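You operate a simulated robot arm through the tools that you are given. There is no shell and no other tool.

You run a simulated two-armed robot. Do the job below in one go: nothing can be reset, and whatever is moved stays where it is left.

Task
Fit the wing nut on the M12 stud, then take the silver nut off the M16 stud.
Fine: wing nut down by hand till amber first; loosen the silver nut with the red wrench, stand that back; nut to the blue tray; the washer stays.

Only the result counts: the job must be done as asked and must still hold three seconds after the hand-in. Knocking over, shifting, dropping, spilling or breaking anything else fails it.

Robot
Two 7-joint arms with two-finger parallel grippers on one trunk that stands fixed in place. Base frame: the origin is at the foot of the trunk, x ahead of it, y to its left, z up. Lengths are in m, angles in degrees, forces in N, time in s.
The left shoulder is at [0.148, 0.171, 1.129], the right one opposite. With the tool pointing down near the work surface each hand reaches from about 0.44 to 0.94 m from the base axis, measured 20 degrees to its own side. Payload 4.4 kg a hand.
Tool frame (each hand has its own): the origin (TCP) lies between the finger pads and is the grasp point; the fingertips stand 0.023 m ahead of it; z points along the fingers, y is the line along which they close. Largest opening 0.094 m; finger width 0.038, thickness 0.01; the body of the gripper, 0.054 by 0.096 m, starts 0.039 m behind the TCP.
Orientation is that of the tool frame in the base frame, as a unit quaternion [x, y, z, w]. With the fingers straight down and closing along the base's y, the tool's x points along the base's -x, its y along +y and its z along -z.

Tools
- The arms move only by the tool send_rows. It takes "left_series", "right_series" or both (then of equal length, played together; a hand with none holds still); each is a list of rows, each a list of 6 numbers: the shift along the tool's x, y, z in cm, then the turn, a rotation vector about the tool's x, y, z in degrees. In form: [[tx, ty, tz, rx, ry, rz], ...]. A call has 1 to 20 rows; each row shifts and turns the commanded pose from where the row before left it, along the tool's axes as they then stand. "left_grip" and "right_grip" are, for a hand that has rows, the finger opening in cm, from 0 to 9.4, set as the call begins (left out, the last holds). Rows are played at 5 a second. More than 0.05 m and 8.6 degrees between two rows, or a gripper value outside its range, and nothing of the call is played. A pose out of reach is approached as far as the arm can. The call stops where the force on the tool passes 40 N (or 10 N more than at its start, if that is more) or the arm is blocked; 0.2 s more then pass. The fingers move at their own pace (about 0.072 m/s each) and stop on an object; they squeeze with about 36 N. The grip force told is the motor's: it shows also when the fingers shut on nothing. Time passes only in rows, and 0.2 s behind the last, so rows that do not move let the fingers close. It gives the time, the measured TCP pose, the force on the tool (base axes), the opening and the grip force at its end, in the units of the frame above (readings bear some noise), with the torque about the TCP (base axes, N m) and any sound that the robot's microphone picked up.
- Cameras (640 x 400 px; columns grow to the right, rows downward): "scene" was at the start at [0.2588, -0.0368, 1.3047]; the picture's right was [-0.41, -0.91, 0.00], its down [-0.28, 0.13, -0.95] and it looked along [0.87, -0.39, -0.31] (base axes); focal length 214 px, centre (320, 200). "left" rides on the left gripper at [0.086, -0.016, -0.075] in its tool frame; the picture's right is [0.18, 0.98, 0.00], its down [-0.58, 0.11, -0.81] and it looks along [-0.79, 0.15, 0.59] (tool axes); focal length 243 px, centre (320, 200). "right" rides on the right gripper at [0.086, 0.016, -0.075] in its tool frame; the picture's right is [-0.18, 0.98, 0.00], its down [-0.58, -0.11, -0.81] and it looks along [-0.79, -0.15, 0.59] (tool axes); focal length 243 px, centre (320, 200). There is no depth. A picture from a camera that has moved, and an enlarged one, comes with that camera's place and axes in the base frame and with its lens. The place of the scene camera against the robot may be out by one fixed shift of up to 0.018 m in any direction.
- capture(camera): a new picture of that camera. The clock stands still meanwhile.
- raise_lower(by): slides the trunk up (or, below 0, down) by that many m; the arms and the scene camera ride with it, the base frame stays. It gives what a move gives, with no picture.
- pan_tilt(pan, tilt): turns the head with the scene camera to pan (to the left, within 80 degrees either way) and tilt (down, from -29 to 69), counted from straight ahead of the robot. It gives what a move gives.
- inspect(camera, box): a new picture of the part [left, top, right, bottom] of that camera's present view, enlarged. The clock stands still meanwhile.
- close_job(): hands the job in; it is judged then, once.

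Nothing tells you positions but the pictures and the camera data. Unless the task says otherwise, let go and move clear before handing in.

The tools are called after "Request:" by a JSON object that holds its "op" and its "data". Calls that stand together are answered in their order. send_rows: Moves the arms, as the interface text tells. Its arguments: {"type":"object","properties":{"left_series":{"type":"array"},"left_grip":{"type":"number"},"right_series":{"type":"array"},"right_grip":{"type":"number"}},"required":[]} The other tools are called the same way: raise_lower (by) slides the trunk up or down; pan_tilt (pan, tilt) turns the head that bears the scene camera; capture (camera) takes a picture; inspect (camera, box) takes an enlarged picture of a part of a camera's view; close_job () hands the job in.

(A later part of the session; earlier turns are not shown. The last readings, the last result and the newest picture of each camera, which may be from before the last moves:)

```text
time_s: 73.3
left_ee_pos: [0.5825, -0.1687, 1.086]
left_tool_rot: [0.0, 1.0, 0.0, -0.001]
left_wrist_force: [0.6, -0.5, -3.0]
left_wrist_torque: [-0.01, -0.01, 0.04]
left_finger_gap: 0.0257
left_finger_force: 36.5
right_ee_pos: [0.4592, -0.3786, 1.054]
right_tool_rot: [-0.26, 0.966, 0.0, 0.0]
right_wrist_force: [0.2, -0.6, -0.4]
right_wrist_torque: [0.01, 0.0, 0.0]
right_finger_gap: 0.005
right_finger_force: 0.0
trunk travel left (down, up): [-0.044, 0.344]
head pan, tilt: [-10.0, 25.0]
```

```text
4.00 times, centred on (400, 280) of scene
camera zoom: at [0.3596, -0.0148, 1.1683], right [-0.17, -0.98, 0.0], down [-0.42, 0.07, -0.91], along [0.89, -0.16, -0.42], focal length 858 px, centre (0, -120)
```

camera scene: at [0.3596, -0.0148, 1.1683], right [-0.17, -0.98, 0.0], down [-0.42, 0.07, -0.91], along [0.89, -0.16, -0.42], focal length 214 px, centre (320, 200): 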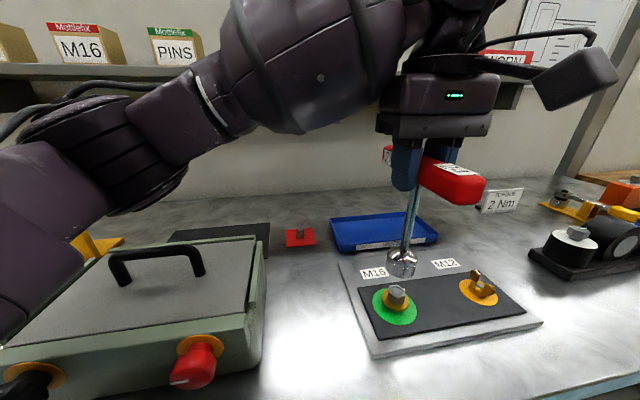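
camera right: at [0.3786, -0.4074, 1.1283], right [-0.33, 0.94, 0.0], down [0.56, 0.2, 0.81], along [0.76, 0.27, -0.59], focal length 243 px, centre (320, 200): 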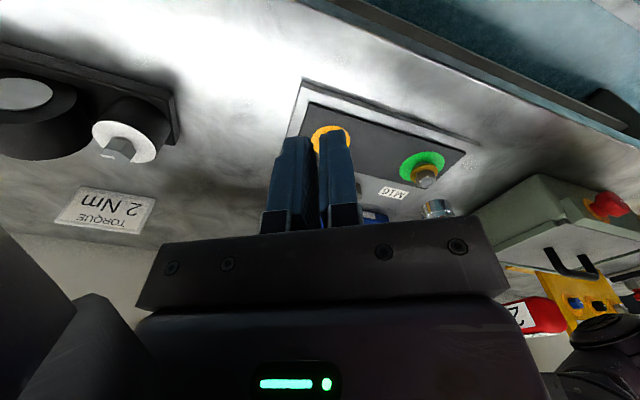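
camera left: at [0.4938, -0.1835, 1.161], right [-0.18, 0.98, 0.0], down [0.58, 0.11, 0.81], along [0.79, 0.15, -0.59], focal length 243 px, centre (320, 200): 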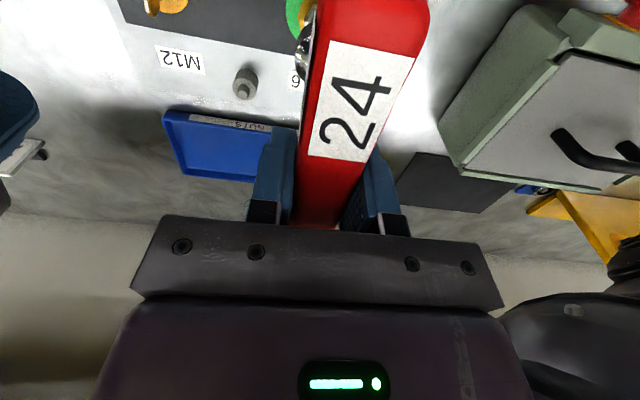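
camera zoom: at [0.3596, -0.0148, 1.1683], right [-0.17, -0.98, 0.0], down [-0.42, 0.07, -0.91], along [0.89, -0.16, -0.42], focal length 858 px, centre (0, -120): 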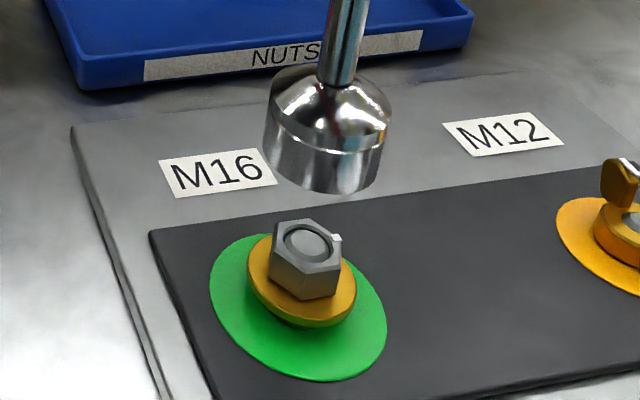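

I'll centre the scene camera on M16 to measure the offset more accurately.

Request:
{"op": "pan_tilt", "data": {"pan": -34, "tilt": 42}}

Request:
{"op": "capture", "data": {"camera": "scene"}}

Request:
{"op": "inspect", "data": {"camera": "scene", "box": [280, 140, 360, 240]}}

```text
time_s: 74.2
left_ee_pos: [0.5827, -0.1686, 1.085]
left_tool_rot: [0.0, 1.0, 0.0, 0.0]
left_wrist_force: [0.2, -0.2, -2.6]
left_wrist_torque: [-0.02, -0.03, 0.02]
left_finger_gap: 0.0259
left_finger_force: 35.9
right_ee_pos: [0.4596, -0.3775, 1.0543]
right_tool_rot: [-0.259, 0.966, -0.001, 0.0]
right_wrist_force: [0.7, -0.5, -0.6]
right_wrist_torque: [0.02, 0.02, -0.02]
right_finger_gap: 0.0052
right_finger_force: 0.0
trunk travel left (down, up): [-0.044, 0.344]
head pan, tilt: [-34.0, 42.0]
```

```text
taken
camera scene: at [0.3382, -0.0455, 1.1421], right [-0.56, -0.83, 0.0], down [-0.55, 0.37, -0.74], along [0.62, -0.42, -0.67], focal length 214 px, centre (320, 200)
```

scene: 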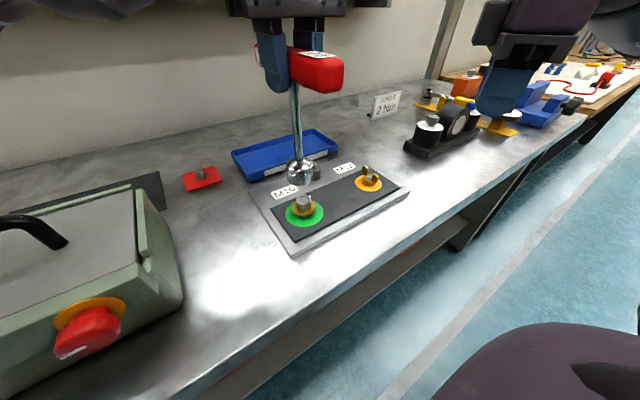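

```text
4.00 times, centred on (320, 190) of scene
camera zoom: at [0.3382, -0.0455, 1.1421], right [-0.56, -0.83, 0.0], down [-0.55, 0.37, -0.74], along [0.62, -0.42, -0.67], focal length 858 px, centre (320, 240)
```

zoom: 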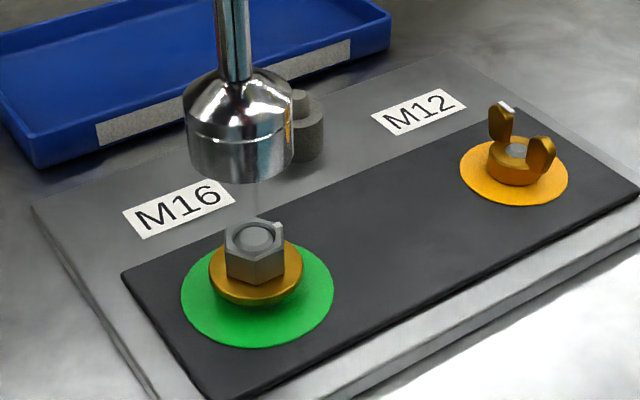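

The socket needs to move about 1.4 mm in -x and 2.2 mm in -y. I'll apply that and zoom in on the hex orientation.

Request:
{"op": "send_rows", "data": {"left_series": [[0.14, -0.22, 0, 0, 0, 0], [0, 0, 1.0, 0, 0, 0], [0, 0, 0, 0, 0, 0]]}}

Request:
{"op": "inspect", "data": {"camera": "scene", "box": [280, 165, 330, 225]}}

Request:
{"op": "inspect", "data": {"camera": "right", "box": [390, 150, 460, 220]}}

```text
time_s: 75.0
left_ee_pos: [0.5798, -0.1679, 1.0772]
left_tool_rot: [0.0, 1.0, 0.0, 0.0]
left_wrist_force: [0.6, -0.4, -3.3]
left_wrist_torque: [0.02, 0.02, -0.01]
left_finger_gap: 0.0258
left_finger_force: 35.6
right_ee_pos: [0.4598, -0.3774, 1.0549]
right_tool_rot: [-0.259, 0.966, 0.0, 0.0]
right_wrist_force: [-0.6, -0.3, 0.5]
right_wrist_torque: [0.0, -0.01, -0.01]
right_finger_gap: 0.0049
right_finger_force: 0.0
trunk travel left (down, up): [-0.044, 0.344]
head pan, tilt: [-34.0, 42.0]
```

```text
6.67 times, centred on (305, 195) of scene
camera zoom: at [0.3379, -0.0455, 1.1422], right [-0.56, -0.83, 0.0], down [-0.55, 0.37, -0.74], along [0.62, -0.42, -0.67], focal length 1430 px, centre (420, 233)
```

zoom: 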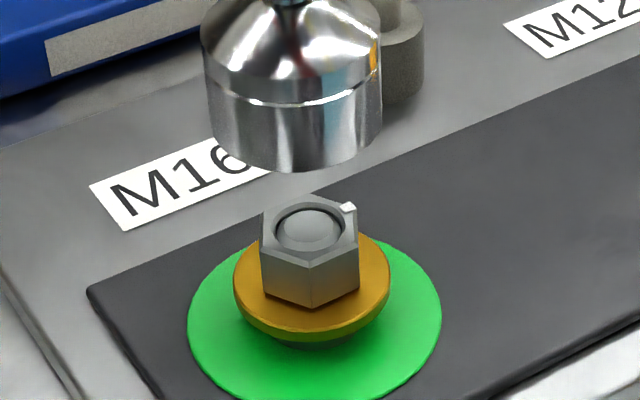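

```text
5.71 times, centred on (425, 185) of right
camera zoom: at [0.3785, -0.4073, 1.1286], right [-0.33, 0.94, 0.0], down [0.56, 0.2, 0.81], along [0.76, 0.27, -0.59], focal length 1386 px, centre (-280, 286)
```

zoom: 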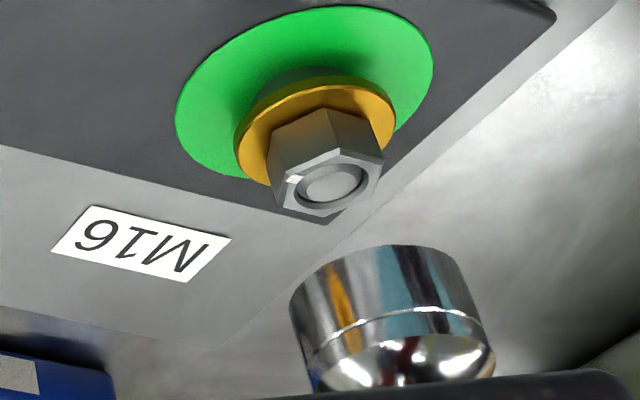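

Tracking error leaves about 1 mm in +x and 1.5 mm in -y to correct. I'll nudge and lower to about 1 cm above the nut.

Request:
{"op": "send_rows", "data": {"left_series": [[-0.08, -0.15, 0.5, 0, 0, 0], [0, 0, 0.5, 0, 0, 0], [0, 0, 0.5, 0, 0, 0], [0, 0, 0.4, 0, 0, 0], [0, 0, 0, 0, 0, 0]]}}

Request:
{"op": "inspect", "data": {"camera": "scene", "box": [280, 165, 330, 225]}}

Request:
{"op": "inspect", "data": {"camera": "right", "box": [390, 150, 460, 220]}}

```text
time_s: 76.2
left_ee_pos: [0.5806, -0.1693, 1.0589]
left_tool_rot: [0.0, 1.0, 0.0, 0.0]
left_wrist_force: [-0.1, 0.0, -3.6]
left_wrist_torque: [0.02, 0.02, 0.0]
left_finger_gap: 0.0258
left_finger_force: 36.3
right_ee_pos: [0.4585, -0.3779, 1.0536]
right_tool_rot: [-0.259, 0.966, 0.001, -0.001]
right_wrist_force: [0.1, -0.2, -0.6]
right_wrist_torque: [-0.01, -0.02, 0.01]
right_finger_gap: 0.0052
right_finger_force: 0.0
trunk travel left (down, up): [-0.044, 0.344]
head pan, tilt: [-34.0, 42.0]
```

```text
6.67 times, centred on (305, 195) of scene
camera zoom: at [0.3381, -0.0455, 1.1421], right [-0.56, -0.83, 0.0], down [-0.55, 0.37, -0.74], along [0.62, -0.42, -0.67], focal length 1430 px, centre (420, 233)
```

zoom: 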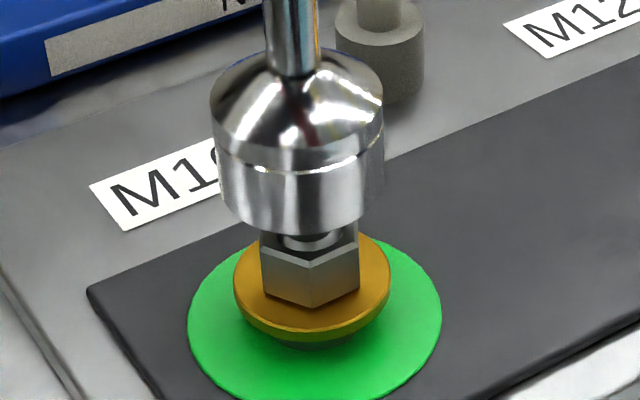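

```text
5.71 times, centred on (425, 185) of right
camera zoom: at [0.3786, -0.4074, 1.1284], right [-0.33, 0.94, 0.0], down [0.56, 0.2, 0.81], along [0.76, 0.27, -0.59], focal length 1386 px, centre (-280, 286)
```

zoom: 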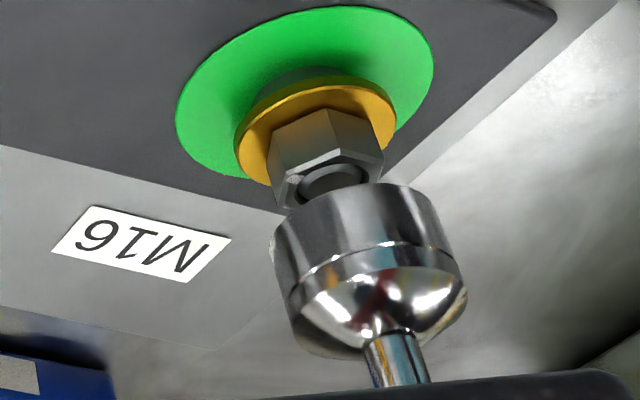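

Residual is about 0.4 mm in +x and 1.1 mm in -y. I'll nudge and lower 5 mm.

Request:
{"op": "send_rows", "data": {"left_series": [[-0.04, -0.11, 0, 0, 0, 0], [0, 0, 0.3, 0, 0, 0], [0, 0, 0.3, 0, 0, 0], [0, 0, 0, 0, 0, 0], [0, 0, 0, 0, 0, 0]]}}

Request:
{"op": "inspect", "data": {"camera": "scene", "box": [280, 165, 330, 225]}}

Request:
{"op": "inspect", "data": {"camera": "right", "box": [390, 150, 460, 220]}}

```text
time_s: 77.4
left_ee_pos: [0.5821, -0.1696, 1.0532]
left_tool_rot: [0.001, 1.0, 0.0, 0.0]
left_wrist_force: [-0.5, -0.2, -3.1]
left_wrist_torque: [0.01, -0.04, -0.01]
left_finger_gap: 0.0259
left_finger_force: 36.2
right_ee_pos: [0.4586, -0.3785, 1.0545]
right_tool_rot: [-0.258, 0.966, 0.0, 0.0]
right_wrist_force: [0.4, 0.6, 0.1]
right_wrist_torque: [-0.02, -0.01, 0.01]
right_finger_gap: 0.0048
right_finger_force: 0.2
trunk travel left (down, up): [-0.044, 0.344]
head pan, tilt: [-34.0, 42.0]
```

```text
6.67 times, centred on (305, 195) of scene
camera zoom: at [0.3381, -0.0455, 1.142], right [-0.56, -0.83, 0.0], down [-0.55, 0.37, -0.74], along [0.62, -0.42, -0.67], focal length 1430 px, centre (420, 233)
```

zoom: 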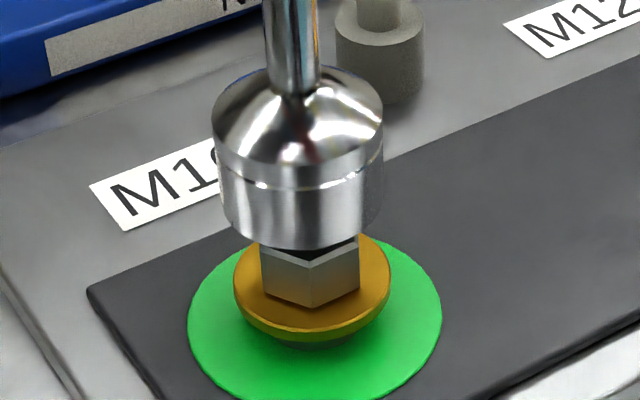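

```text
5.71 times, centred on (425, 185) of right
camera zoom: at [0.3787, -0.4074, 1.1284], right [-0.33, 0.94, 0.0], down [0.56, 0.2, 0.81], along [0.76, 0.27, -0.59], focal length 1386 px, centre (-280, 286)
```

zoom: 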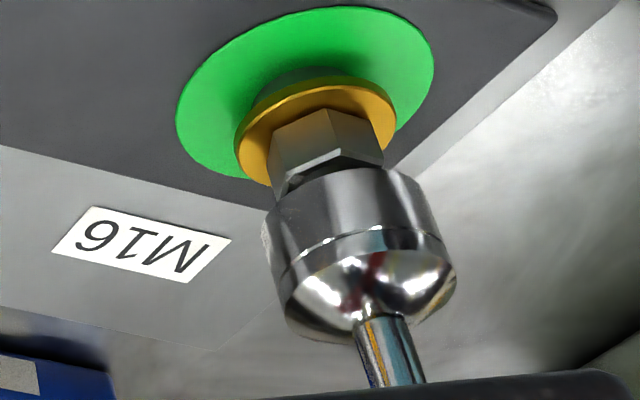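

Within about 0.7 mm now. I'll nudge half a millimetre in -y and lower gently until the force shows contact.

Request:
{"op": "send_rows", "data": {"left_series": [[0, -0.05, 0.2, 0, 0, 0], [0, 0, 0.2, 0, 0, 0], [0, 0, 0.2, 0, 0, 0], [0, 0, 0, 0, 0, 0]]}}

Request:
{"op": "inspect", "data": {"camera": "scene", "box": [280, 165, 330, 225]}}

Request:
{"op": "inspect", "data": {"camera": "right", "box": [390, 150, 460, 220]}}

```text
time_s: 78.4
left_ee_pos: [0.5813, -0.1697, 1.0451]
left_tool_rot: [0.0, 1.0, -0.001, 0.0]
left_wrist_force: [-0.2, 0.8, -3.6]
left_wrist_torque: [-0.01, -0.03, 0.01]
left_finger_gap: 0.026
left_finger_force: 35.7
right_ee_pos: [0.4592, -0.3778, 1.0536]
right_tool_rot: [-0.259, 0.966, 0.0, 0.0]
right_wrist_force: [-0.7, 0.3, 0.0]
right_wrist_torque: [-0.01, 0.02, 0.01]
right_finger_gap: 0.0051
right_finger_force: 0.0
trunk travel left (down, up): [-0.044, 0.344]
head pan, tilt: [-34.0, 42.0]
```

```text
6.67 times, centred on (305, 195) of scene
camera zoom: at [0.3381, -0.0455, 1.1421], right [-0.56, -0.83, 0.0], down [-0.55, 0.37, -0.74], along [0.62, -0.42, -0.67], focal length 1430 px, centre (420, 233)
```

zoom: 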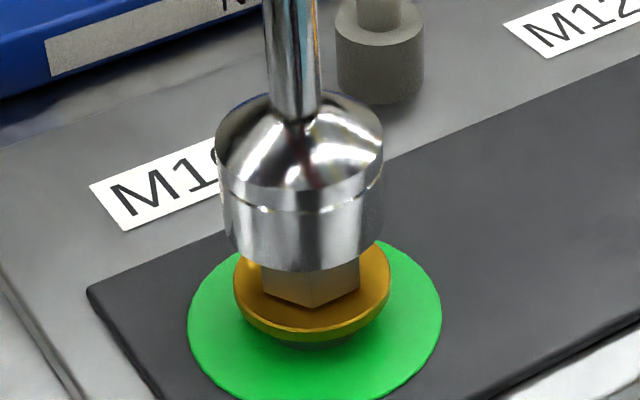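

```text
5.71 times, centred on (425, 185) of right
camera zoom: at [0.3787, -0.4074, 1.1284], right [-0.33, 0.94, 0.0], down [0.56, 0.2, 0.81], along [0.76, 0.27, -0.59], focal length 1386 px, centre (-280, 286)
```

zoom: 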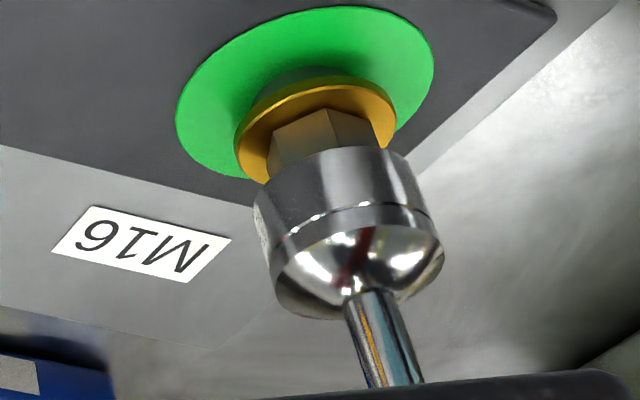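

Still no contact; the right view is aligned and the scene view is within 0.7 mm. Nudging slightly and lowering further.

Request:
{"op": "send_rows", "data": {"left_series": [[0.04, -0.05, 0.1, 0, 0, 0], [0, 0, 0.15, 0, 0, 0], [0, 0, 0.15, 0, 0, 0], [0, 0, 0, 0, 0, 0]]}}

Request:
{"op": "inspect", "data": {"camera": "scene", "box": [280, 165, 330, 225]}}

Request:
{"op": "inspect", "data": {"camera": "right", "box": [390, 150, 460, 220]}}

```text
time_s: 79.4
left_ee_pos: [0.5804, -0.1714, 1.0415]
left_tool_rot: [0.0, 1.0, 0.0, 0.0]
left_wrist_force: [-0.3, -0.4, -2.4]
left_wrist_torque: [0.0, 0.03, 0.02]
left_finger_gap: 0.0258
left_finger_force: 36.1
right_ee_pos: [0.4588, -0.3786, 1.0541]
right_tool_rot: [-0.259, 0.966, 0.0, 0.0]
right_wrist_force: [-0.3, -0.8, 0.5]
right_wrist_torque: [0.01, 0.03, -0.01]
right_finger_gap: 0.0051
right_finger_force: 0.1
trunk travel left (down, up): [-0.044, 0.344]
head pan, tilt: [-34.0, 42.0]
```

```text
6.67 times, centred on (305, 195) of scene
camera zoom: at [0.3381, -0.0455, 1.1421], right [-0.56, -0.83, 0.0], down [-0.55, 0.37, -0.74], along [0.62, -0.42, -0.67], focal length 1430 px, centre (420, 233)
```

zoom: 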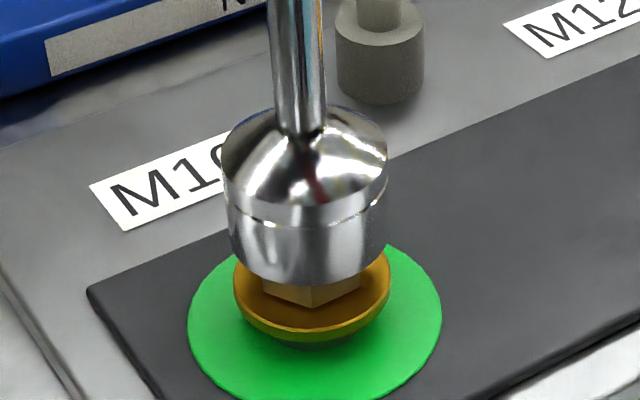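

```text
5.71 times, centred on (425, 185) of right
camera zoom: at [0.3787, -0.4074, 1.1284], right [-0.33, 0.94, 0.0], down [0.56, 0.2, 0.81], along [0.76, 0.27, -0.59], focal length 1386 px, centre (-280, 286)
```

zoom: 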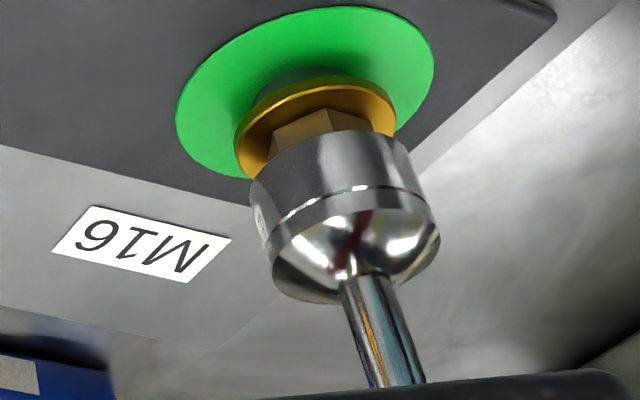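

Alignment is excellent in both views. Continuing down.

Request:
{"op": "send_rows", "data": {"left_series": [[0, 0, 0.15, 0, 0, 0], [0, 0, 0.15, 0, 0, 0], [0, 0, 0.15, 0, 0, 0], [0, 0, 0, 0, 0, 0]]}}

Request:
{"op": "inspect", "data": {"camera": "scene", "box": [280, 165, 330, 225]}}

Request:
{"op": "inspect", "data": {"camera": "right", "box": [390, 150, 460, 220]}}

```text
time_s: 80.4
left_ee_pos: [0.5811, -0.1715, 1.0384]
left_tool_rot: [0.0, 1.0, 0.0, -0.001]
left_wrist_force: [-0.3, -0.1, -3.1]
left_wrist_torque: [-0.01, 0.0, 0.03]
left_finger_gap: 0.0259
left_finger_force: 36.0
right_ee_pos: [0.4609, -0.3776, 1.0544]
right_tool_rot: [-0.259, 0.966, 0.0, 0.0]
right_wrist_force: [-0.7, 0.5, 0.3]
right_wrist_torque: [0.02, 0.02, -0.02]
right_finger_gap: 0.0048
right_finger_force: 0.0
trunk travel left (down, up): [-0.044, 0.344]
head pan, tilt: [-34.0, 42.0]
```

```text
6.67 times, centred on (305, 195) of scene
camera zoom: at [0.3381, -0.0455, 1.1421], right [-0.56, -0.83, 0.0], down [-0.55, 0.37, -0.74], along [0.62, -0.42, -0.67], focal length 1430 px, centre (420, 233)
```

zoom: 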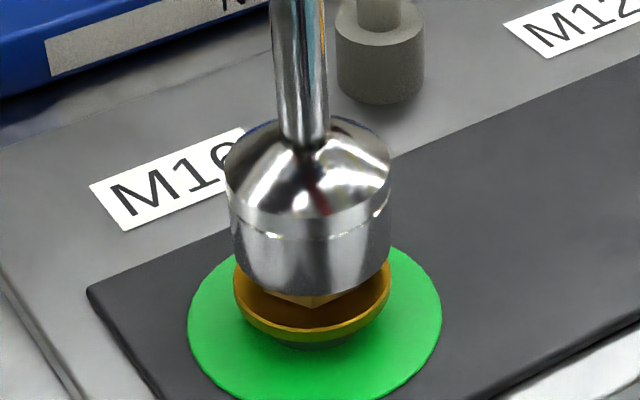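

```text
5.71 times, centred on (425, 185) of right
camera zoom: at [0.3787, -0.4074, 1.1284], right [-0.33, 0.94, 0.0], down [0.56, 0.2, 0.81], along [0.76, 0.27, -0.59], focal length 1386 px, centre (-280, 286)
```

zoom: 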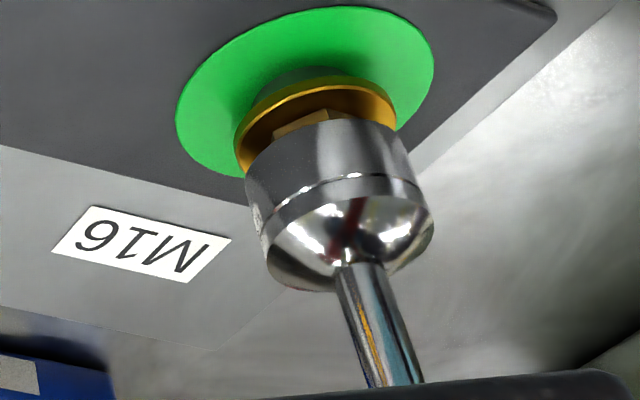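

The socket has gone over the nut without resistance. I'll recentre by 0.6 mm and lower another 2–3 mm.

Request:
{"op": "send_rows", "data": {"left_series": [[0, 0.06, 0.1, 0, 0, 0], [0, 0, 0.1, 0, 0, 0], [0, 0, 0, 0, 0, 0]]}}

Request:
{"op": "inspect", "data": {"camera": "scene", "box": [280, 165, 330, 225]}}

Request:
{"op": "inspect", "data": {"camera": "right", "box": [390, 150, 460, 220]}}

```text
time_s: 81.2
left_ee_pos: [0.58, -0.1689, 1.037]
left_tool_rot: [0.0, 1.0, -0.001, 0.0]
left_wrist_force: [-3.8, 1.4, -1.2]
left_wrist_torque: [0.22, 0.37, 0.04]
left_finger_gap: 0.0257
left_finger_force: 35.9
right_ee_pos: [0.4591, -0.3784, 1.0544]
right_tool_rot: [-0.259, 0.966, 0.0, 0.0]
right_wrist_force: [-0.7, 0.4, 0.6]
right_wrist_torque: [0.02, 0.02, 0.02]
right_finger_gap: 0.0049
right_finger_force: 0.0
trunk travel left (down, up): [-0.044, 0.344]
head pan, tilt: [-34.0, 42.0]
```

```text
6.67 times, centred on (305, 195) of scene
camera zoom: at [0.3377, -0.0454, 1.1422], right [-0.56, -0.83, 0.0], down [-0.55, 0.37, -0.74], along [0.62, -0.42, -0.67], focal length 1430 px, centre (420, 233)
```

zoom: 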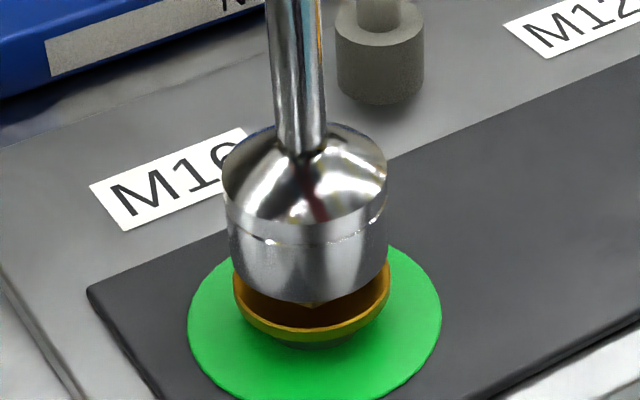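

```text
5.71 times, centred on (425, 185) of right
camera zoom: at [0.3783, -0.4073, 1.1287], right [-0.33, 0.94, 0.0], down [0.56, 0.2, 0.81], along [0.76, 0.27, -0.59], focal length 1386 px, centre (-280, 286)
```

zoom: 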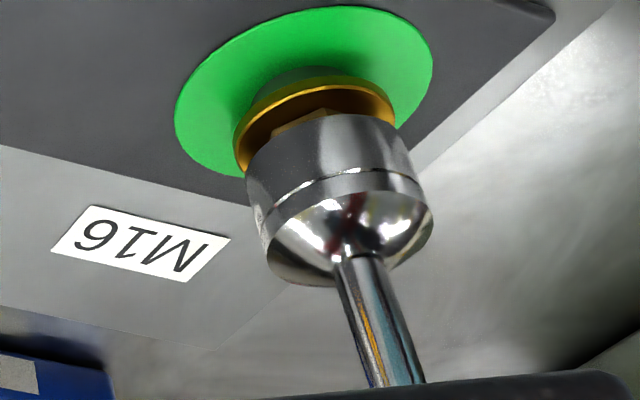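

The socket is around the nut (light lateral contact). I'll begin loosening: turning counter-clockwise in small steps and watching the torque.

Request:
{"op": "send_rows", "data": {"left_series": [[0, 0, 0, 0, 0, -5], [0, 0, 0, 0, 0, -5], [0, 0, 0, 0, 0, -5], [0, 0, 0, 0, 0, 0]]}}

Request:
{"op": "inspect", "data": {"camera": "scene", "box": [280, 165, 330, 225]}}

Request:
{"op": "inspect", "data": {"camera": "right", "box": [390, 150, 460, 220]}}

```text
time_s: 82.2
left_ee_pos: [0.5801, -0.1691, 1.0365]
left_tool_rot: [-0.131, 0.991, -0.001, 0.001]
left_wrist_force: [2.9, -2.6, 11.1]
left_wrist_torque: [-0.06, -0.09, -0.25]
left_finger_gap: 0.0259
left_finger_force: 35.6
right_ee_pos: [0.4581, -0.378, 1.0547]
right_tool_rot: [-0.259, 0.966, 0.001, 0.0]
right_wrist_force: [-0.5, -0.2, 0.5]
right_wrist_torque: [0.03, 0.01, -0.01]
right_finger_gap: 0.0049
right_finger_force: 0.0
trunk travel left (down, up): [-0.044, 0.344]
head pan, tilt: [-34.0, 42.0]
```

```text
6.67 times, centred on (305, 195) of scene
camera zoom: at [0.3375, -0.0455, 1.1424], right [-0.56, -0.83, 0.0], down [-0.55, 0.37, -0.74], along [0.62, -0.42, -0.67], focal length 1430 px, centre (420, 233)
```

zoom: 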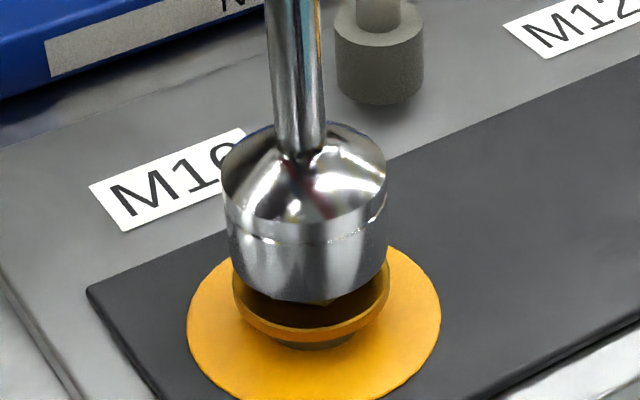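

```text
5.71 times, centred on (425, 185) of right
camera zoom: at [0.378, -0.4074, 1.1288], right [-0.33, 0.94, 0.0], down [0.56, 0.2, 0.81], along [0.76, 0.27, -0.59], focal length 1386 px, centre (-280, 286)
```

zoom: 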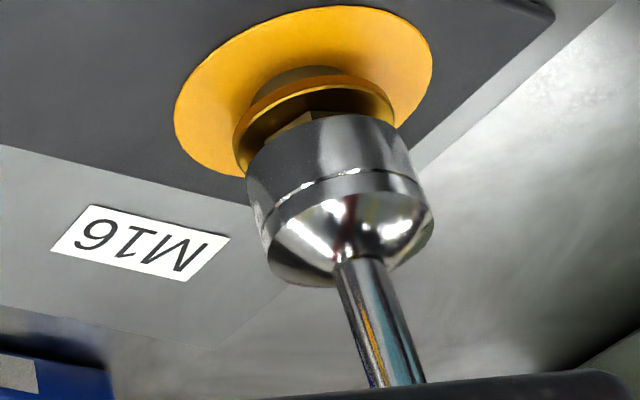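

It works: the M16 ring went from green to amber after 15°. I'll continue counter-clockwise with a slight rise until it turns white.

Request:
{"op": "send_rows", "data": {"left_series": [[0, 0, -0.05, 0, 0, -5], [0, 0, -0.02, 0, 0, -5], [0, 0, -0.02, 0, 0, -5], [0, 0, -0.02, 0, 0, -5], [0, 0, 0, 0, 0, 0]]}}

Request:
{"op": "inspect", "data": {"camera": "scene", "box": [280, 165, 330, 225]}}

Request:
{"op": "inspect", "data": {"camera": "right", "box": [390, 150, 460, 220]}}

```text
time_s: 83.4
left_ee_pos: [0.5805, -0.1695, 1.0366]
left_tool_rot: [-0.301, 0.954, 0.0, 0.0]
left_wrist_force: [1.1, -3.4, 10.3]
left_wrist_torque: [-0.37, -0.06, -0.03]
left_finger_gap: 0.0258
left_finger_force: 35.3
right_ee_pos: [0.4593, -0.3785, 1.0536]
right_tool_rot: [-0.258, 0.966, 0.0, 0.0]
right_wrist_force: [-0.2, 0.7, 0.4]
right_wrist_torque: [0.02, -0.01, 0.04]
right_finger_gap: 0.0051
right_finger_force: 0.1
trunk travel left (down, up): [-0.044, 0.344]
head pan, tilt: [-34.0, 42.0]
```

```text
6.67 times, centred on (305, 195) of scene
camera zoom: at [0.3374, -0.0456, 1.1423], right [-0.56, -0.83, 0.0], down [-0.55, 0.37, -0.74], along [0.62, -0.42, -0.67], focal length 1430 px, centre (420, 233)
```

zoom: 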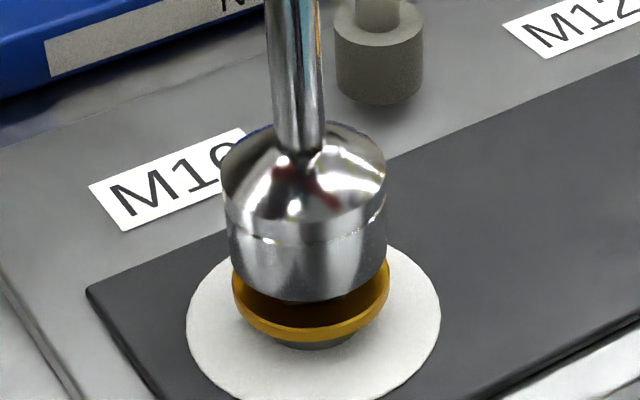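

```text
5.71 times, centred on (425, 185) of right
camera zoom: at [0.3779, -0.4075, 1.1287], right [-0.33, 0.94, 0.0], down [0.56, 0.2, 0.81], along [0.76, 0.27, -0.59], focal length 1386 px, centre (-280, 286)
```

zoom: 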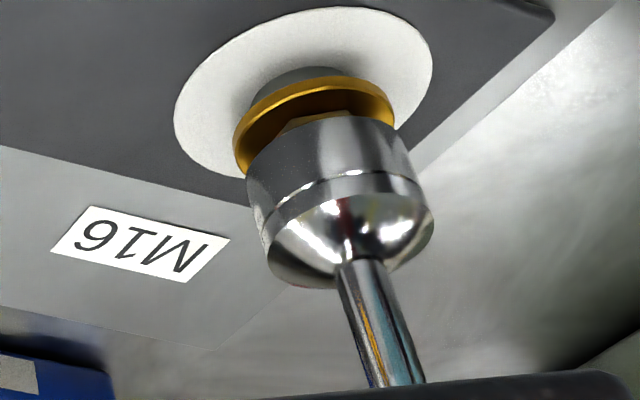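

The M16 ring is white: the nut is loose. I'll give it a further ~50° with the wrench, following the rise, to make it free for the fingers.

Request:
{"op": "send_rows", "data": {"left_series": [[0, 0, -0.1, 0, 0, -6], [0, 0, -0.03, 0, 0, -7], [0, 0, -0.03, 0, 0, -7], [0, 0, -0.03, 0, 0, -7], [0, 0, -0.03, 0, 0, -7], [0, 0, -0.03, 0, 0, -7], [0, 0, -0.03, 0, 0, -7], [0, 0, 0, 0, 0, 0]]}}

Request:
{"op": "inspect", "data": {"camera": "scene", "box": [280, 165, 330, 225]}}

Request:
{"op": "inspect", "data": {"camera": "right", "box": [390, 150, 460, 220]}}

```text
time_s: 85.2
left_ee_pos: [0.5798, -0.1704, 1.0399]
left_tool_rot: [-0.664, 0.748, 0.001, 0.0]
left_wrist_force: [-2.9, -0.9, -3.5]
left_wrist_torque: [-0.01, 0.23, 0.01]
left_finger_gap: 0.0254
left_finger_force: 36.0
right_ee_pos: [0.4591, -0.3781, 1.0533]
right_tool_rot: [-0.261, 0.965, 0.0, 0.0]
right_wrist_force: [0.1, -0.2, 0.6]
right_wrist_torque: [0.0, 0.02, 0.0]
right_finger_gap: 0.0049
right_finger_force: 0.0
trunk travel left (down, up): [-0.044, 0.344]
head pan, tilt: [-34.0, 42.0]
```

```text
6.67 times, centred on (305, 195) of scene
camera zoom: at [0.338, -0.0456, 1.1421], right [-0.56, -0.83, 0.0], down [-0.55, 0.37, -0.74], along [0.62, -0.42, -0.67], focal length 1430 px, centre (420, 233)
```

zoom: 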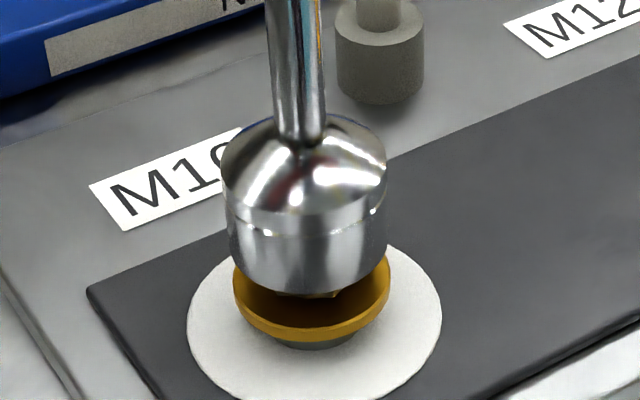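

```text
5.71 times, centred on (425, 185) of right
camera zoom: at [0.3785, -0.4075, 1.1284], right [-0.33, 0.94, 0.0], down [0.56, 0.2, 0.81], along [0.76, 0.27, -0.59], focal length 1386 px, centre (-280, 286)
```

zoom: 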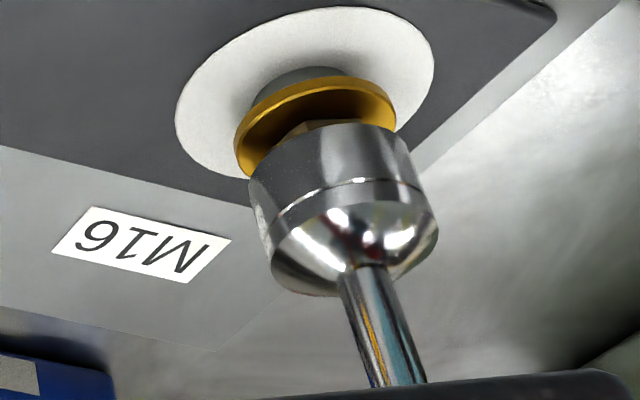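

The nut is loose and turned about 80° in total. I'll lift the wrench straight off and check that the nut and washer stay.

Request:
{"op": "send_rows", "data": {"left_series": [[0, 0, -0.5, 0, 0, 0], [0, 0, -0.5, 0, 0, 0], [0, 0, -0.5, 0, 0, 0], [0, 0, -1, 0, 0, 0], [0, 0, -1.5, 0, 0, 0], [0, 0, 0, 0, 0, 0]]}}

Request:
{"op": "inspect", "data": {"camera": "scene", "box": [280, 140, 360, 240]}}

Request:
{"op": "inspect", "data": {"camera": "right", "box": [390, 150, 460, 220]}}

```text
time_s: 86.6
left_ee_pos: [0.5822, -0.1688, 1.0793]
left_tool_rot: [-0.663, 0.749, 0.0, 0.0]
left_wrist_force: [0.8, -0.6, -2.8]
left_wrist_torque: [-0.01, 0.05, 0.0]
left_finger_gap: 0.0257
left_finger_force: 36.2
right_ee_pos: [0.4593, -0.3787, 1.0537]
right_tool_rot: [-0.258, 0.966, 0.0, -0.001]
right_wrist_force: [1.6, 0.8, 0.2]
right_wrist_torque: [0.02, 0.03, 0.03]
right_finger_gap: 0.005
right_finger_force: 0.1
trunk travel left (down, up): [-0.044, 0.344]
head pan, tilt: [-34.0, 42.0]
```

```text
4.00 times, centred on (320, 190) of scene
camera zoom: at [0.3383, -0.0455, 1.1419], right [-0.56, -0.83, 0.0], down [-0.56, 0.37, -0.74], along [0.62, -0.42, -0.67], focal length 858 px, centre (320, 240)
```

zoom: 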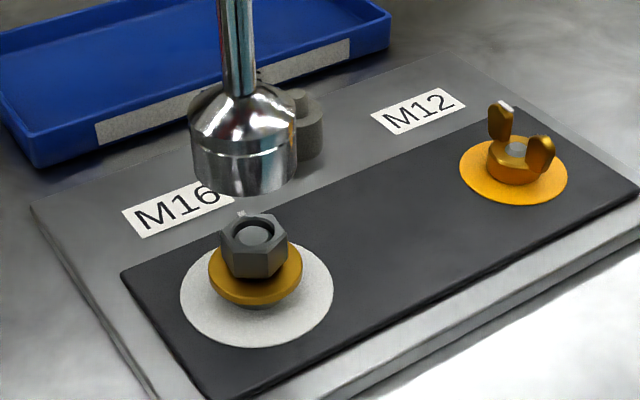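

```text
5.71 times, centred on (425, 185) of right
camera zoom: at [0.3789, -0.4074, 1.1282], right [-0.33, 0.94, 0.0], down [0.56, 0.2, 0.81], along [0.76, 0.27, -0.59], focal length 1386 px, centre (-280, 286)
```

zoom: 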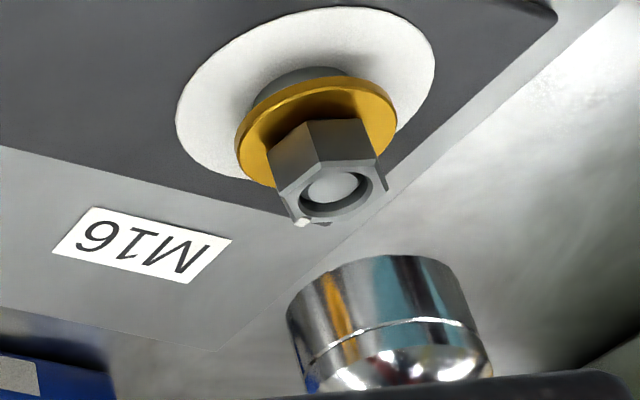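

Nut and washer stayed in place, M16 ring is white, M12 still amber. Now I return the wrench: rotate back to 0° at this height, then travel back the way it came.

Request:
{"op": "send_rows", "data": {"left_series": [[0, 0, -0.5, 0, 0, 8.3], [0, 0, 0, 0, 0, 8.3], [0, 0, 0, 0, 0, 8.3], [0, 0, 0, 0, 0, 8.3], [0, 0, 0, 0, 0, 8.3], [0, 0, 0, 0, 0, 8.3], [0, 0, 0, 0, 0, 8.3], [0, 0, 0, 0, 0, 8.3], [0, 0, 0, 0, 0, 8.3], [0, 0, 0, 0, 0, 8.3], [0, 0, 0, 0, 0, 0]]}}

Request:
{"op": "pan_tilt", "data": {"pan": -10, "tilt": 25}}

Request:
{"op": "capture", "data": {"camera": "scene"}}

```text
time_s: 89.0
left_ee_pos: [0.5807, -0.1702, 1.0842]
left_tool_rot: [0.001, 1.0, 0.0, 0.001]
left_wrist_force: [0.2, 0.3, -1.8]
left_wrist_torque: [0.02, 0.01, 0.01]
left_finger_gap: 0.0259
left_finger_force: 36.0
right_ee_pos: [0.4586, -0.3786, 1.0543]
right_tool_rot: [-0.258, 0.966, 0.0, 0.0]
right_wrist_force: [-0.2, 0.5, 0.1]
right_wrist_torque: [-0.03, 0.02, 0.0]
right_finger_gap: 0.005
right_finger_force: 0.1
trunk travel left (down, up): [-0.044, 0.344]
head pan, tilt: [-34.0, 42.0]
```

```text
time_s: 89.9
left_ee_pos: [0.5807, -0.1702, 1.0843]
left_tool_rot: [0.0, 1.0, 0.0, 0.0]
left_wrist_force: [-0.2, -0.5, -2.7]
left_wrist_torque: [-0.03, 0.0, 0.02]
left_finger_gap: 0.0258
left_finger_force: 36.2
right_ee_pos: [0.4587, -0.3785, 1.0544]
right_tool_rot: [-0.259, 0.966, 0.001, 0.0]
right_wrist_force: [-0.2, 0.5, 0.2]
right_wrist_torque: [0.0, 0.02, 0.0]
right_finger_gap: 0.005
right_finger_force: 0.1
trunk travel left (down, up): [-0.044, 0.344]
head pan, tilt: [-10.0, 25.0]
```

```text
taken
camera scene: at [0.3595, -0.0148, 1.1682], right [-0.17, -0.98, 0.0], down [-0.42, 0.07, -0.91], along [0.89, -0.16, -0.42], focal length 214 px, centre (320, 200)
```

scene: 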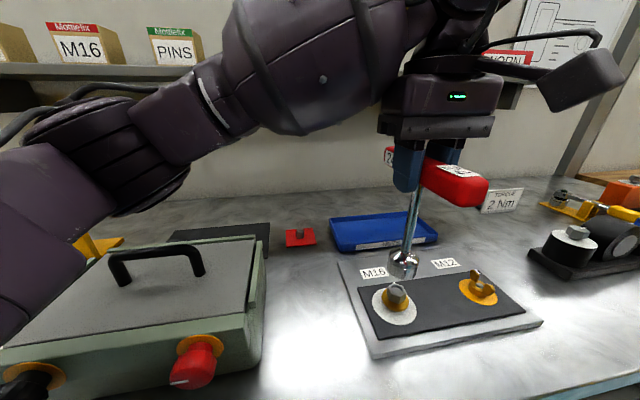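

Travelling back to above the stand.

Request:
{"op": "send_rows", "data": {"left_series": [[-1.5, 3.14, 0, 0, 0, 0], [-1.5, 3.14, 0, 0, 0, 0], [-1.5, 3.14, 0, 0, 0, 0], [-1.5, 3.14, 0, 0, 0, 0], [-4.25, 0, 0.95, 0, 0, 0], [-4.25, 0, 0.95, 0, 0, 0], [-4.25, 0, 0.95, 0, 0, 0], [-4.25, 0, 0.95, 0, 0, 0], [0, 0, 0, 0, 0, 0], [0, 0, 0, 0, 0, 0]]}}

Request:
{"op": "inspect", "data": {"camera": "scene", "box": [240, 80, 400, 260]}}

Request:
{"op": "capture", "data": {"camera": "right"}}

```text
time_s: 92.1
left_ee_pos: [0.8118, -0.0447, 1.0452]
left_tool_rot: [0.0, 1.0, 0.0, 0.0]
left_wrist_force: [0.4, 0.1, -3.2]
left_wrist_torque: [0.02, 0.0, 0.01]
left_finger_gap: 0.0258
left_finger_force: 35.8
right_ee_pos: [0.4611, -0.3778, 1.0543]
right_tool_rot: [-0.258, 0.966, -0.001, 0.0]
right_wrist_force: [0.5, -0.5, 0.0]
right_wrist_torque: [0.01, -0.02, 0.0]
right_finger_gap: 0.0049
right_finger_force: 0.2
trunk travel left (down, up): [-0.044, 0.344]
head pan, tilt: [-10.0, 25.0]
```

```text
2.22 times, centred on (320, 170) of scene
camera zoom: at [0.3598, -0.0147, 1.1682], right [-0.17, -0.98, 0.0], down [-0.42, 0.07, -0.91], along [0.89, -0.16, -0.42], focal length 477 px, centre (320, 267)
```

zoom: 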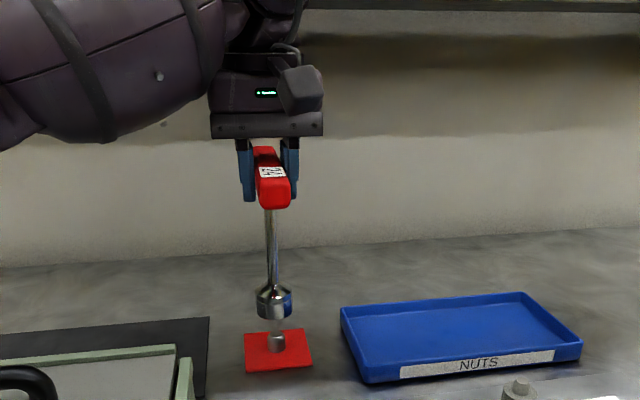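

```text
taken
camera right: at [0.3789, -0.4074, 1.1283], right [-0.33, 0.94, 0.0], down [0.56, 0.2, 0.81], along [0.76, 0.27, -0.59], focal length 243 px, centre (320, 200)
```

right: 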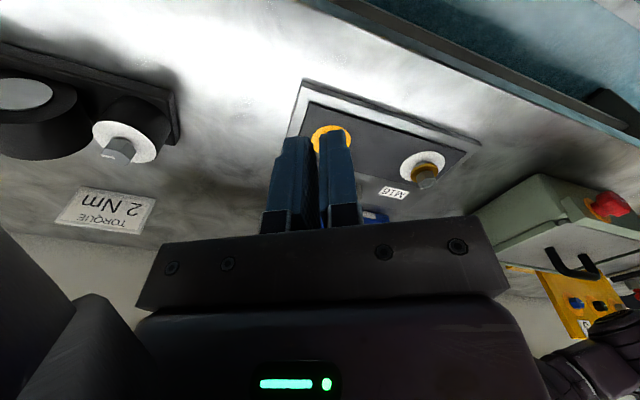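

The reading matches the original grasp position to about a millimetre. I'll move the right hand to get a second view of the stand for verification.

Request:
{"op": "send_rows", "data": {"right_series": [[-2.7, -0.04, -0.8, 0, 0, 0], [-2.7, -0.04, -0.8, 0, 0, 0], [-2.7, -0.04, -0.8, 0, 0, 0], [-2.7, -0.04, -0.8, 0, 0, 0], [-2.7, -0.04, -0.8, 0, 0, 0], [-2.5, -0.05, -0.6, 0, 0, 0], [0, 0, 0, 0, 0, 0]]}}

Request:
{"op": "capture", "data": {"camera": "right"}}

Request:
{"op": "inspect", "data": {"camera": "scene", "box": [270, 190, 330, 270]}}

```text
time_s: 93.7
left_ee_pos: [0.8114, -0.0437, 1.0465]
left_tool_rot: [-0.001, 1.0, 0.0, 0.001]
left_wrist_force: [0.5, 0.1, -3.6]
left_wrist_torque: [0.02, -0.03, -0.05]
left_finger_gap: 0.0259
left_finger_force: 35.9
right_ee_pos: [0.6008, -0.2996, 1.0982]
right_tool_rot: [-0.259, 0.966, 0.001, 0.0]
right_wrist_force: [-1.2, -0.2, 0.5]
right_wrist_torque: [-0.02, 0.06, 0.03]
right_finger_gap: 0.0052
right_finger_force: 0.1
trunk travel left (down, up): [-0.044, 0.344]
head pan, tilt: [-10.0, 25.0]
```

```text
taken
camera right: at [0.5186, -0.3285, 1.1721], right [-0.33, 0.94, 0.0], down [0.56, 0.2, 0.81], along [0.76, 0.27, -0.59], focal length 243 px, centre (320, 200)
```

right: 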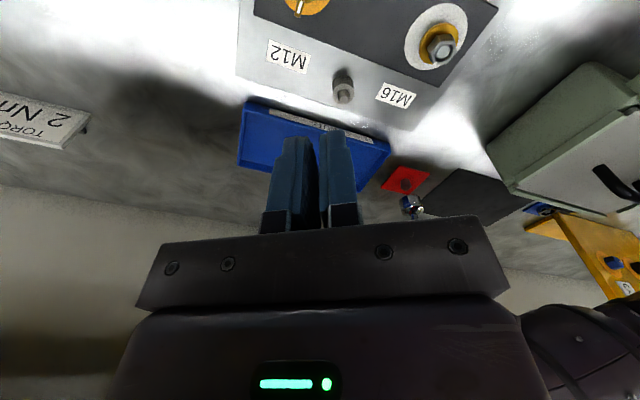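

```text
5.00 times, centred on (300, 230) of scene
camera zoom: at [0.3597, -0.0146, 1.1682], right [-0.17, -0.98, 0.0], down [-0.42, 0.07, -0.91], along [0.89, -0.16, -0.42], focal length 1072 px, centre (420, 50)
```

zoom: 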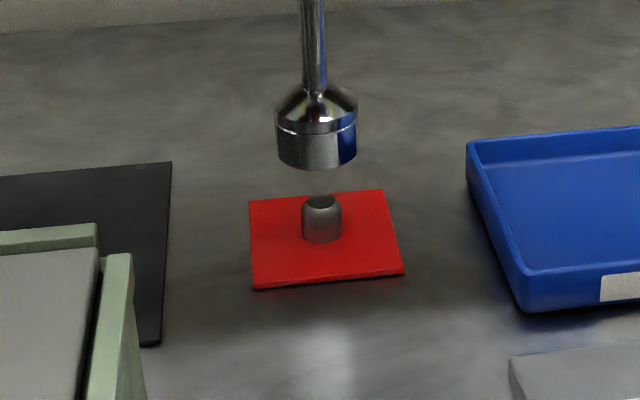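

The scene view shows the socket exactly above the peg laterally. Checking the right camera's view.

Request:
{"op": "inspect", "data": {"camera": "right", "box": [370, 155, 450, 235]}}

```text
5.00 times, centred on (410, 195) of right
camera zoom: at [0.5186, -0.3285, 1.1721], right [-0.33, 0.94, 0.0], down [0.56, 0.2, 0.81], along [0.76, 0.27, -0.59], focal length 1213 px, centre (-130, 225)
```

zoom: 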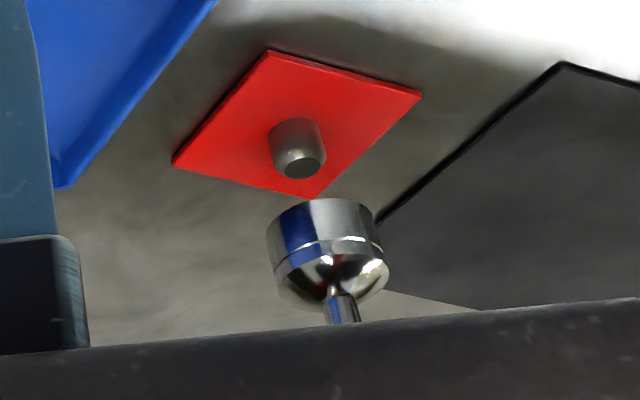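

Both views agree the socket is over the peg. I'll lower 2.2 cm and recheck just above the peg.

Request:
{"op": "send_rows", "data": {"left_series": [[0, 0, 0.8, 0, 0, 0], [0, 0, 0.8, 0, 0, 0], [0, 0, 0.6, 0, 0, 0], [0, 0, 0, 0, 0, 0]]}}

Request:
{"op": "inspect", "data": {"camera": "scene", "box": [270, 190, 330, 270]}}

Request:
{"op": "inspect", "data": {"camera": "right", "box": [370, 155, 450, 235]}}

```text
time_s: 94.7
left_ee_pos: [0.8125, -0.0435, 1.0243]
left_tool_rot: [0.0, 1.0, 0.0, 0.001]
left_wrist_force: [0.8, 0.1, -2.2]
left_wrist_torque: [0.04, 0.0, -0.04]
left_finger_gap: 0.0255
left_finger_force: 35.9
right_ee_pos: [0.5982, -0.2995, 1.097]
right_tool_rot: [-0.258, 0.966, 0.0, 0.0]
right_wrist_force: [-0.1, 0.1, 0.2]
right_wrist_torque: [-0.03, -0.01, -0.01]
right_finger_gap: 0.0048
right_finger_force: 0.1
trunk travel left (down, up): [-0.044, 0.344]
head pan, tilt: [-10.0, 25.0]
```

```text
5.00 times, centred on (300, 230) of scene
camera zoom: at [0.3596, -0.0147, 1.1683], right [-0.17, -0.98, 0.0], down [-0.42, 0.07, -0.91], along [0.89, -0.16, -0.42], focal length 1072 px, centre (420, 50)
```

zoom: 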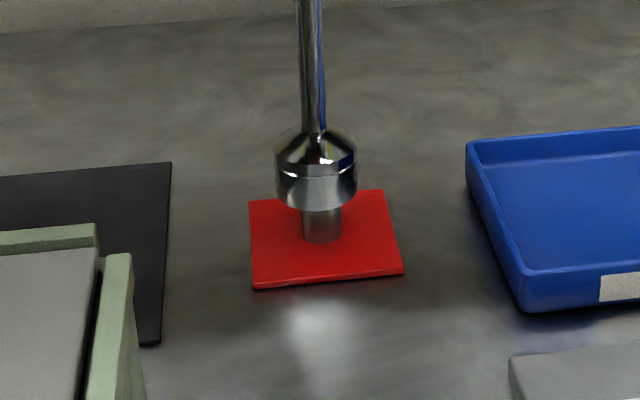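

```text
5.00 times, centred on (410, 195) of right
camera zoom: at [0.5181, -0.3288, 1.1722], right [-0.33, 0.94, 0.0], down [0.56, 0.2, 0.81], along [0.76, 0.27, -0.59], focal length 1213 px, centre (-130, 225)
```

zoom: 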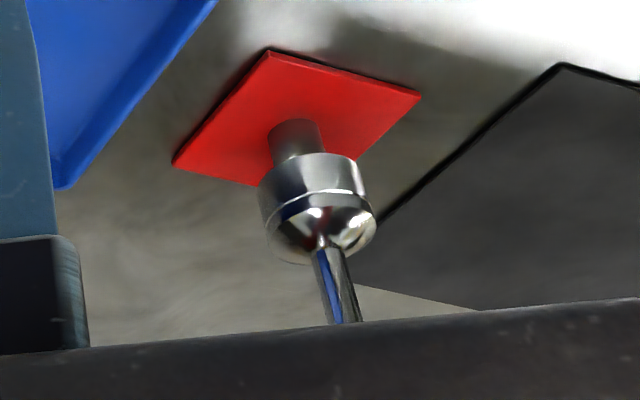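

It drifted about 1.2 mm in +y; correcting and rechecking before lowering on.

Request:
{"op": "send_rows", "data": {"left_series": [[-0.04, -0.12, 0, 0, 0, 0], [0, 0, 0, 0, 0, 0], [0, 0, 0, 0, 0, 0]]}}

Request:
{"op": "inspect", "data": {"camera": "scene", "box": [270, 190, 330, 270]}}

Request:
{"op": "inspect", "data": {"camera": "right", "box": [370, 155, 450, 235]}}

```text
time_s: 95.5
left_ee_pos: [0.8109, -0.0449, 1.0244]
left_tool_rot: [0.0, 1.0, 0.0, 0.0]
left_wrist_force: [0.2, 0.5, -3.0]
left_wrist_torque: [0.01, 0.0, 0.01]
left_finger_gap: 0.026
left_finger_force: 36.2
right_ee_pos: [0.5989, -0.2989, 1.0975]
right_tool_rot: [-0.259, 0.966, 0.0, 0.0]
right_wrist_force: [-0.2, -0.3, 0.0]
right_wrist_torque: [0.02, 0.02, 0.0]
right_finger_gap: 0.005
right_finger_force: 0.0
trunk travel left (down, up): [-0.044, 0.344]
head pan, tilt: [-10.0, 25.0]
```

```text
5.00 times, centred on (300, 230) of scene
camera zoom: at [0.3596, -0.0147, 1.1683], right [-0.17, -0.98, 0.0], down [-0.42, 0.07, -0.91], along [0.89, -0.16, -0.42], focal length 1072 px, centre (420, 50)
```

zoom: 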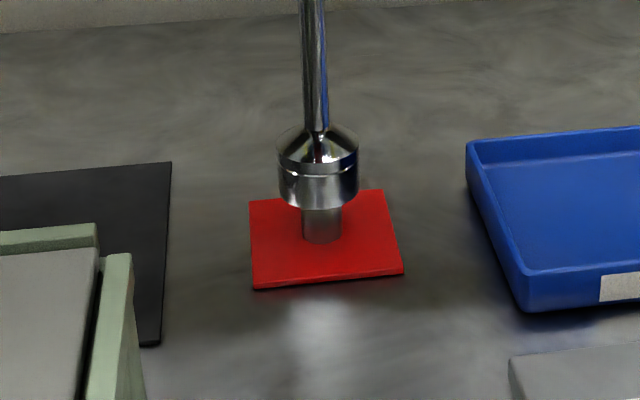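

```text
5.00 times, centred on (410, 195) of right
camera zoom: at [0.5182, -0.3287, 1.1721], right [-0.33, 0.94, 0.0], down [0.56, 0.2, 0.81], along [0.76, 0.27, -0.59], focal length 1213 px, centre (-130, 225)
```

zoom: 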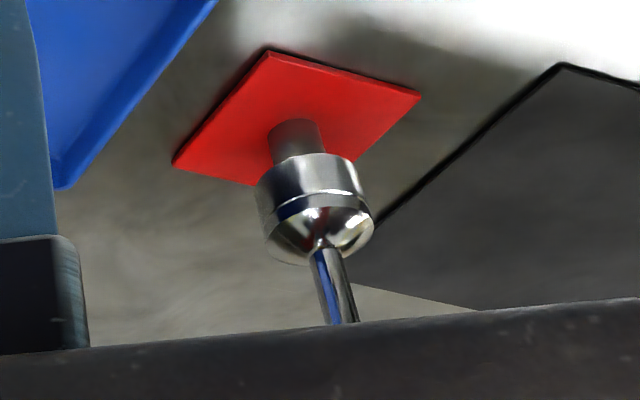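

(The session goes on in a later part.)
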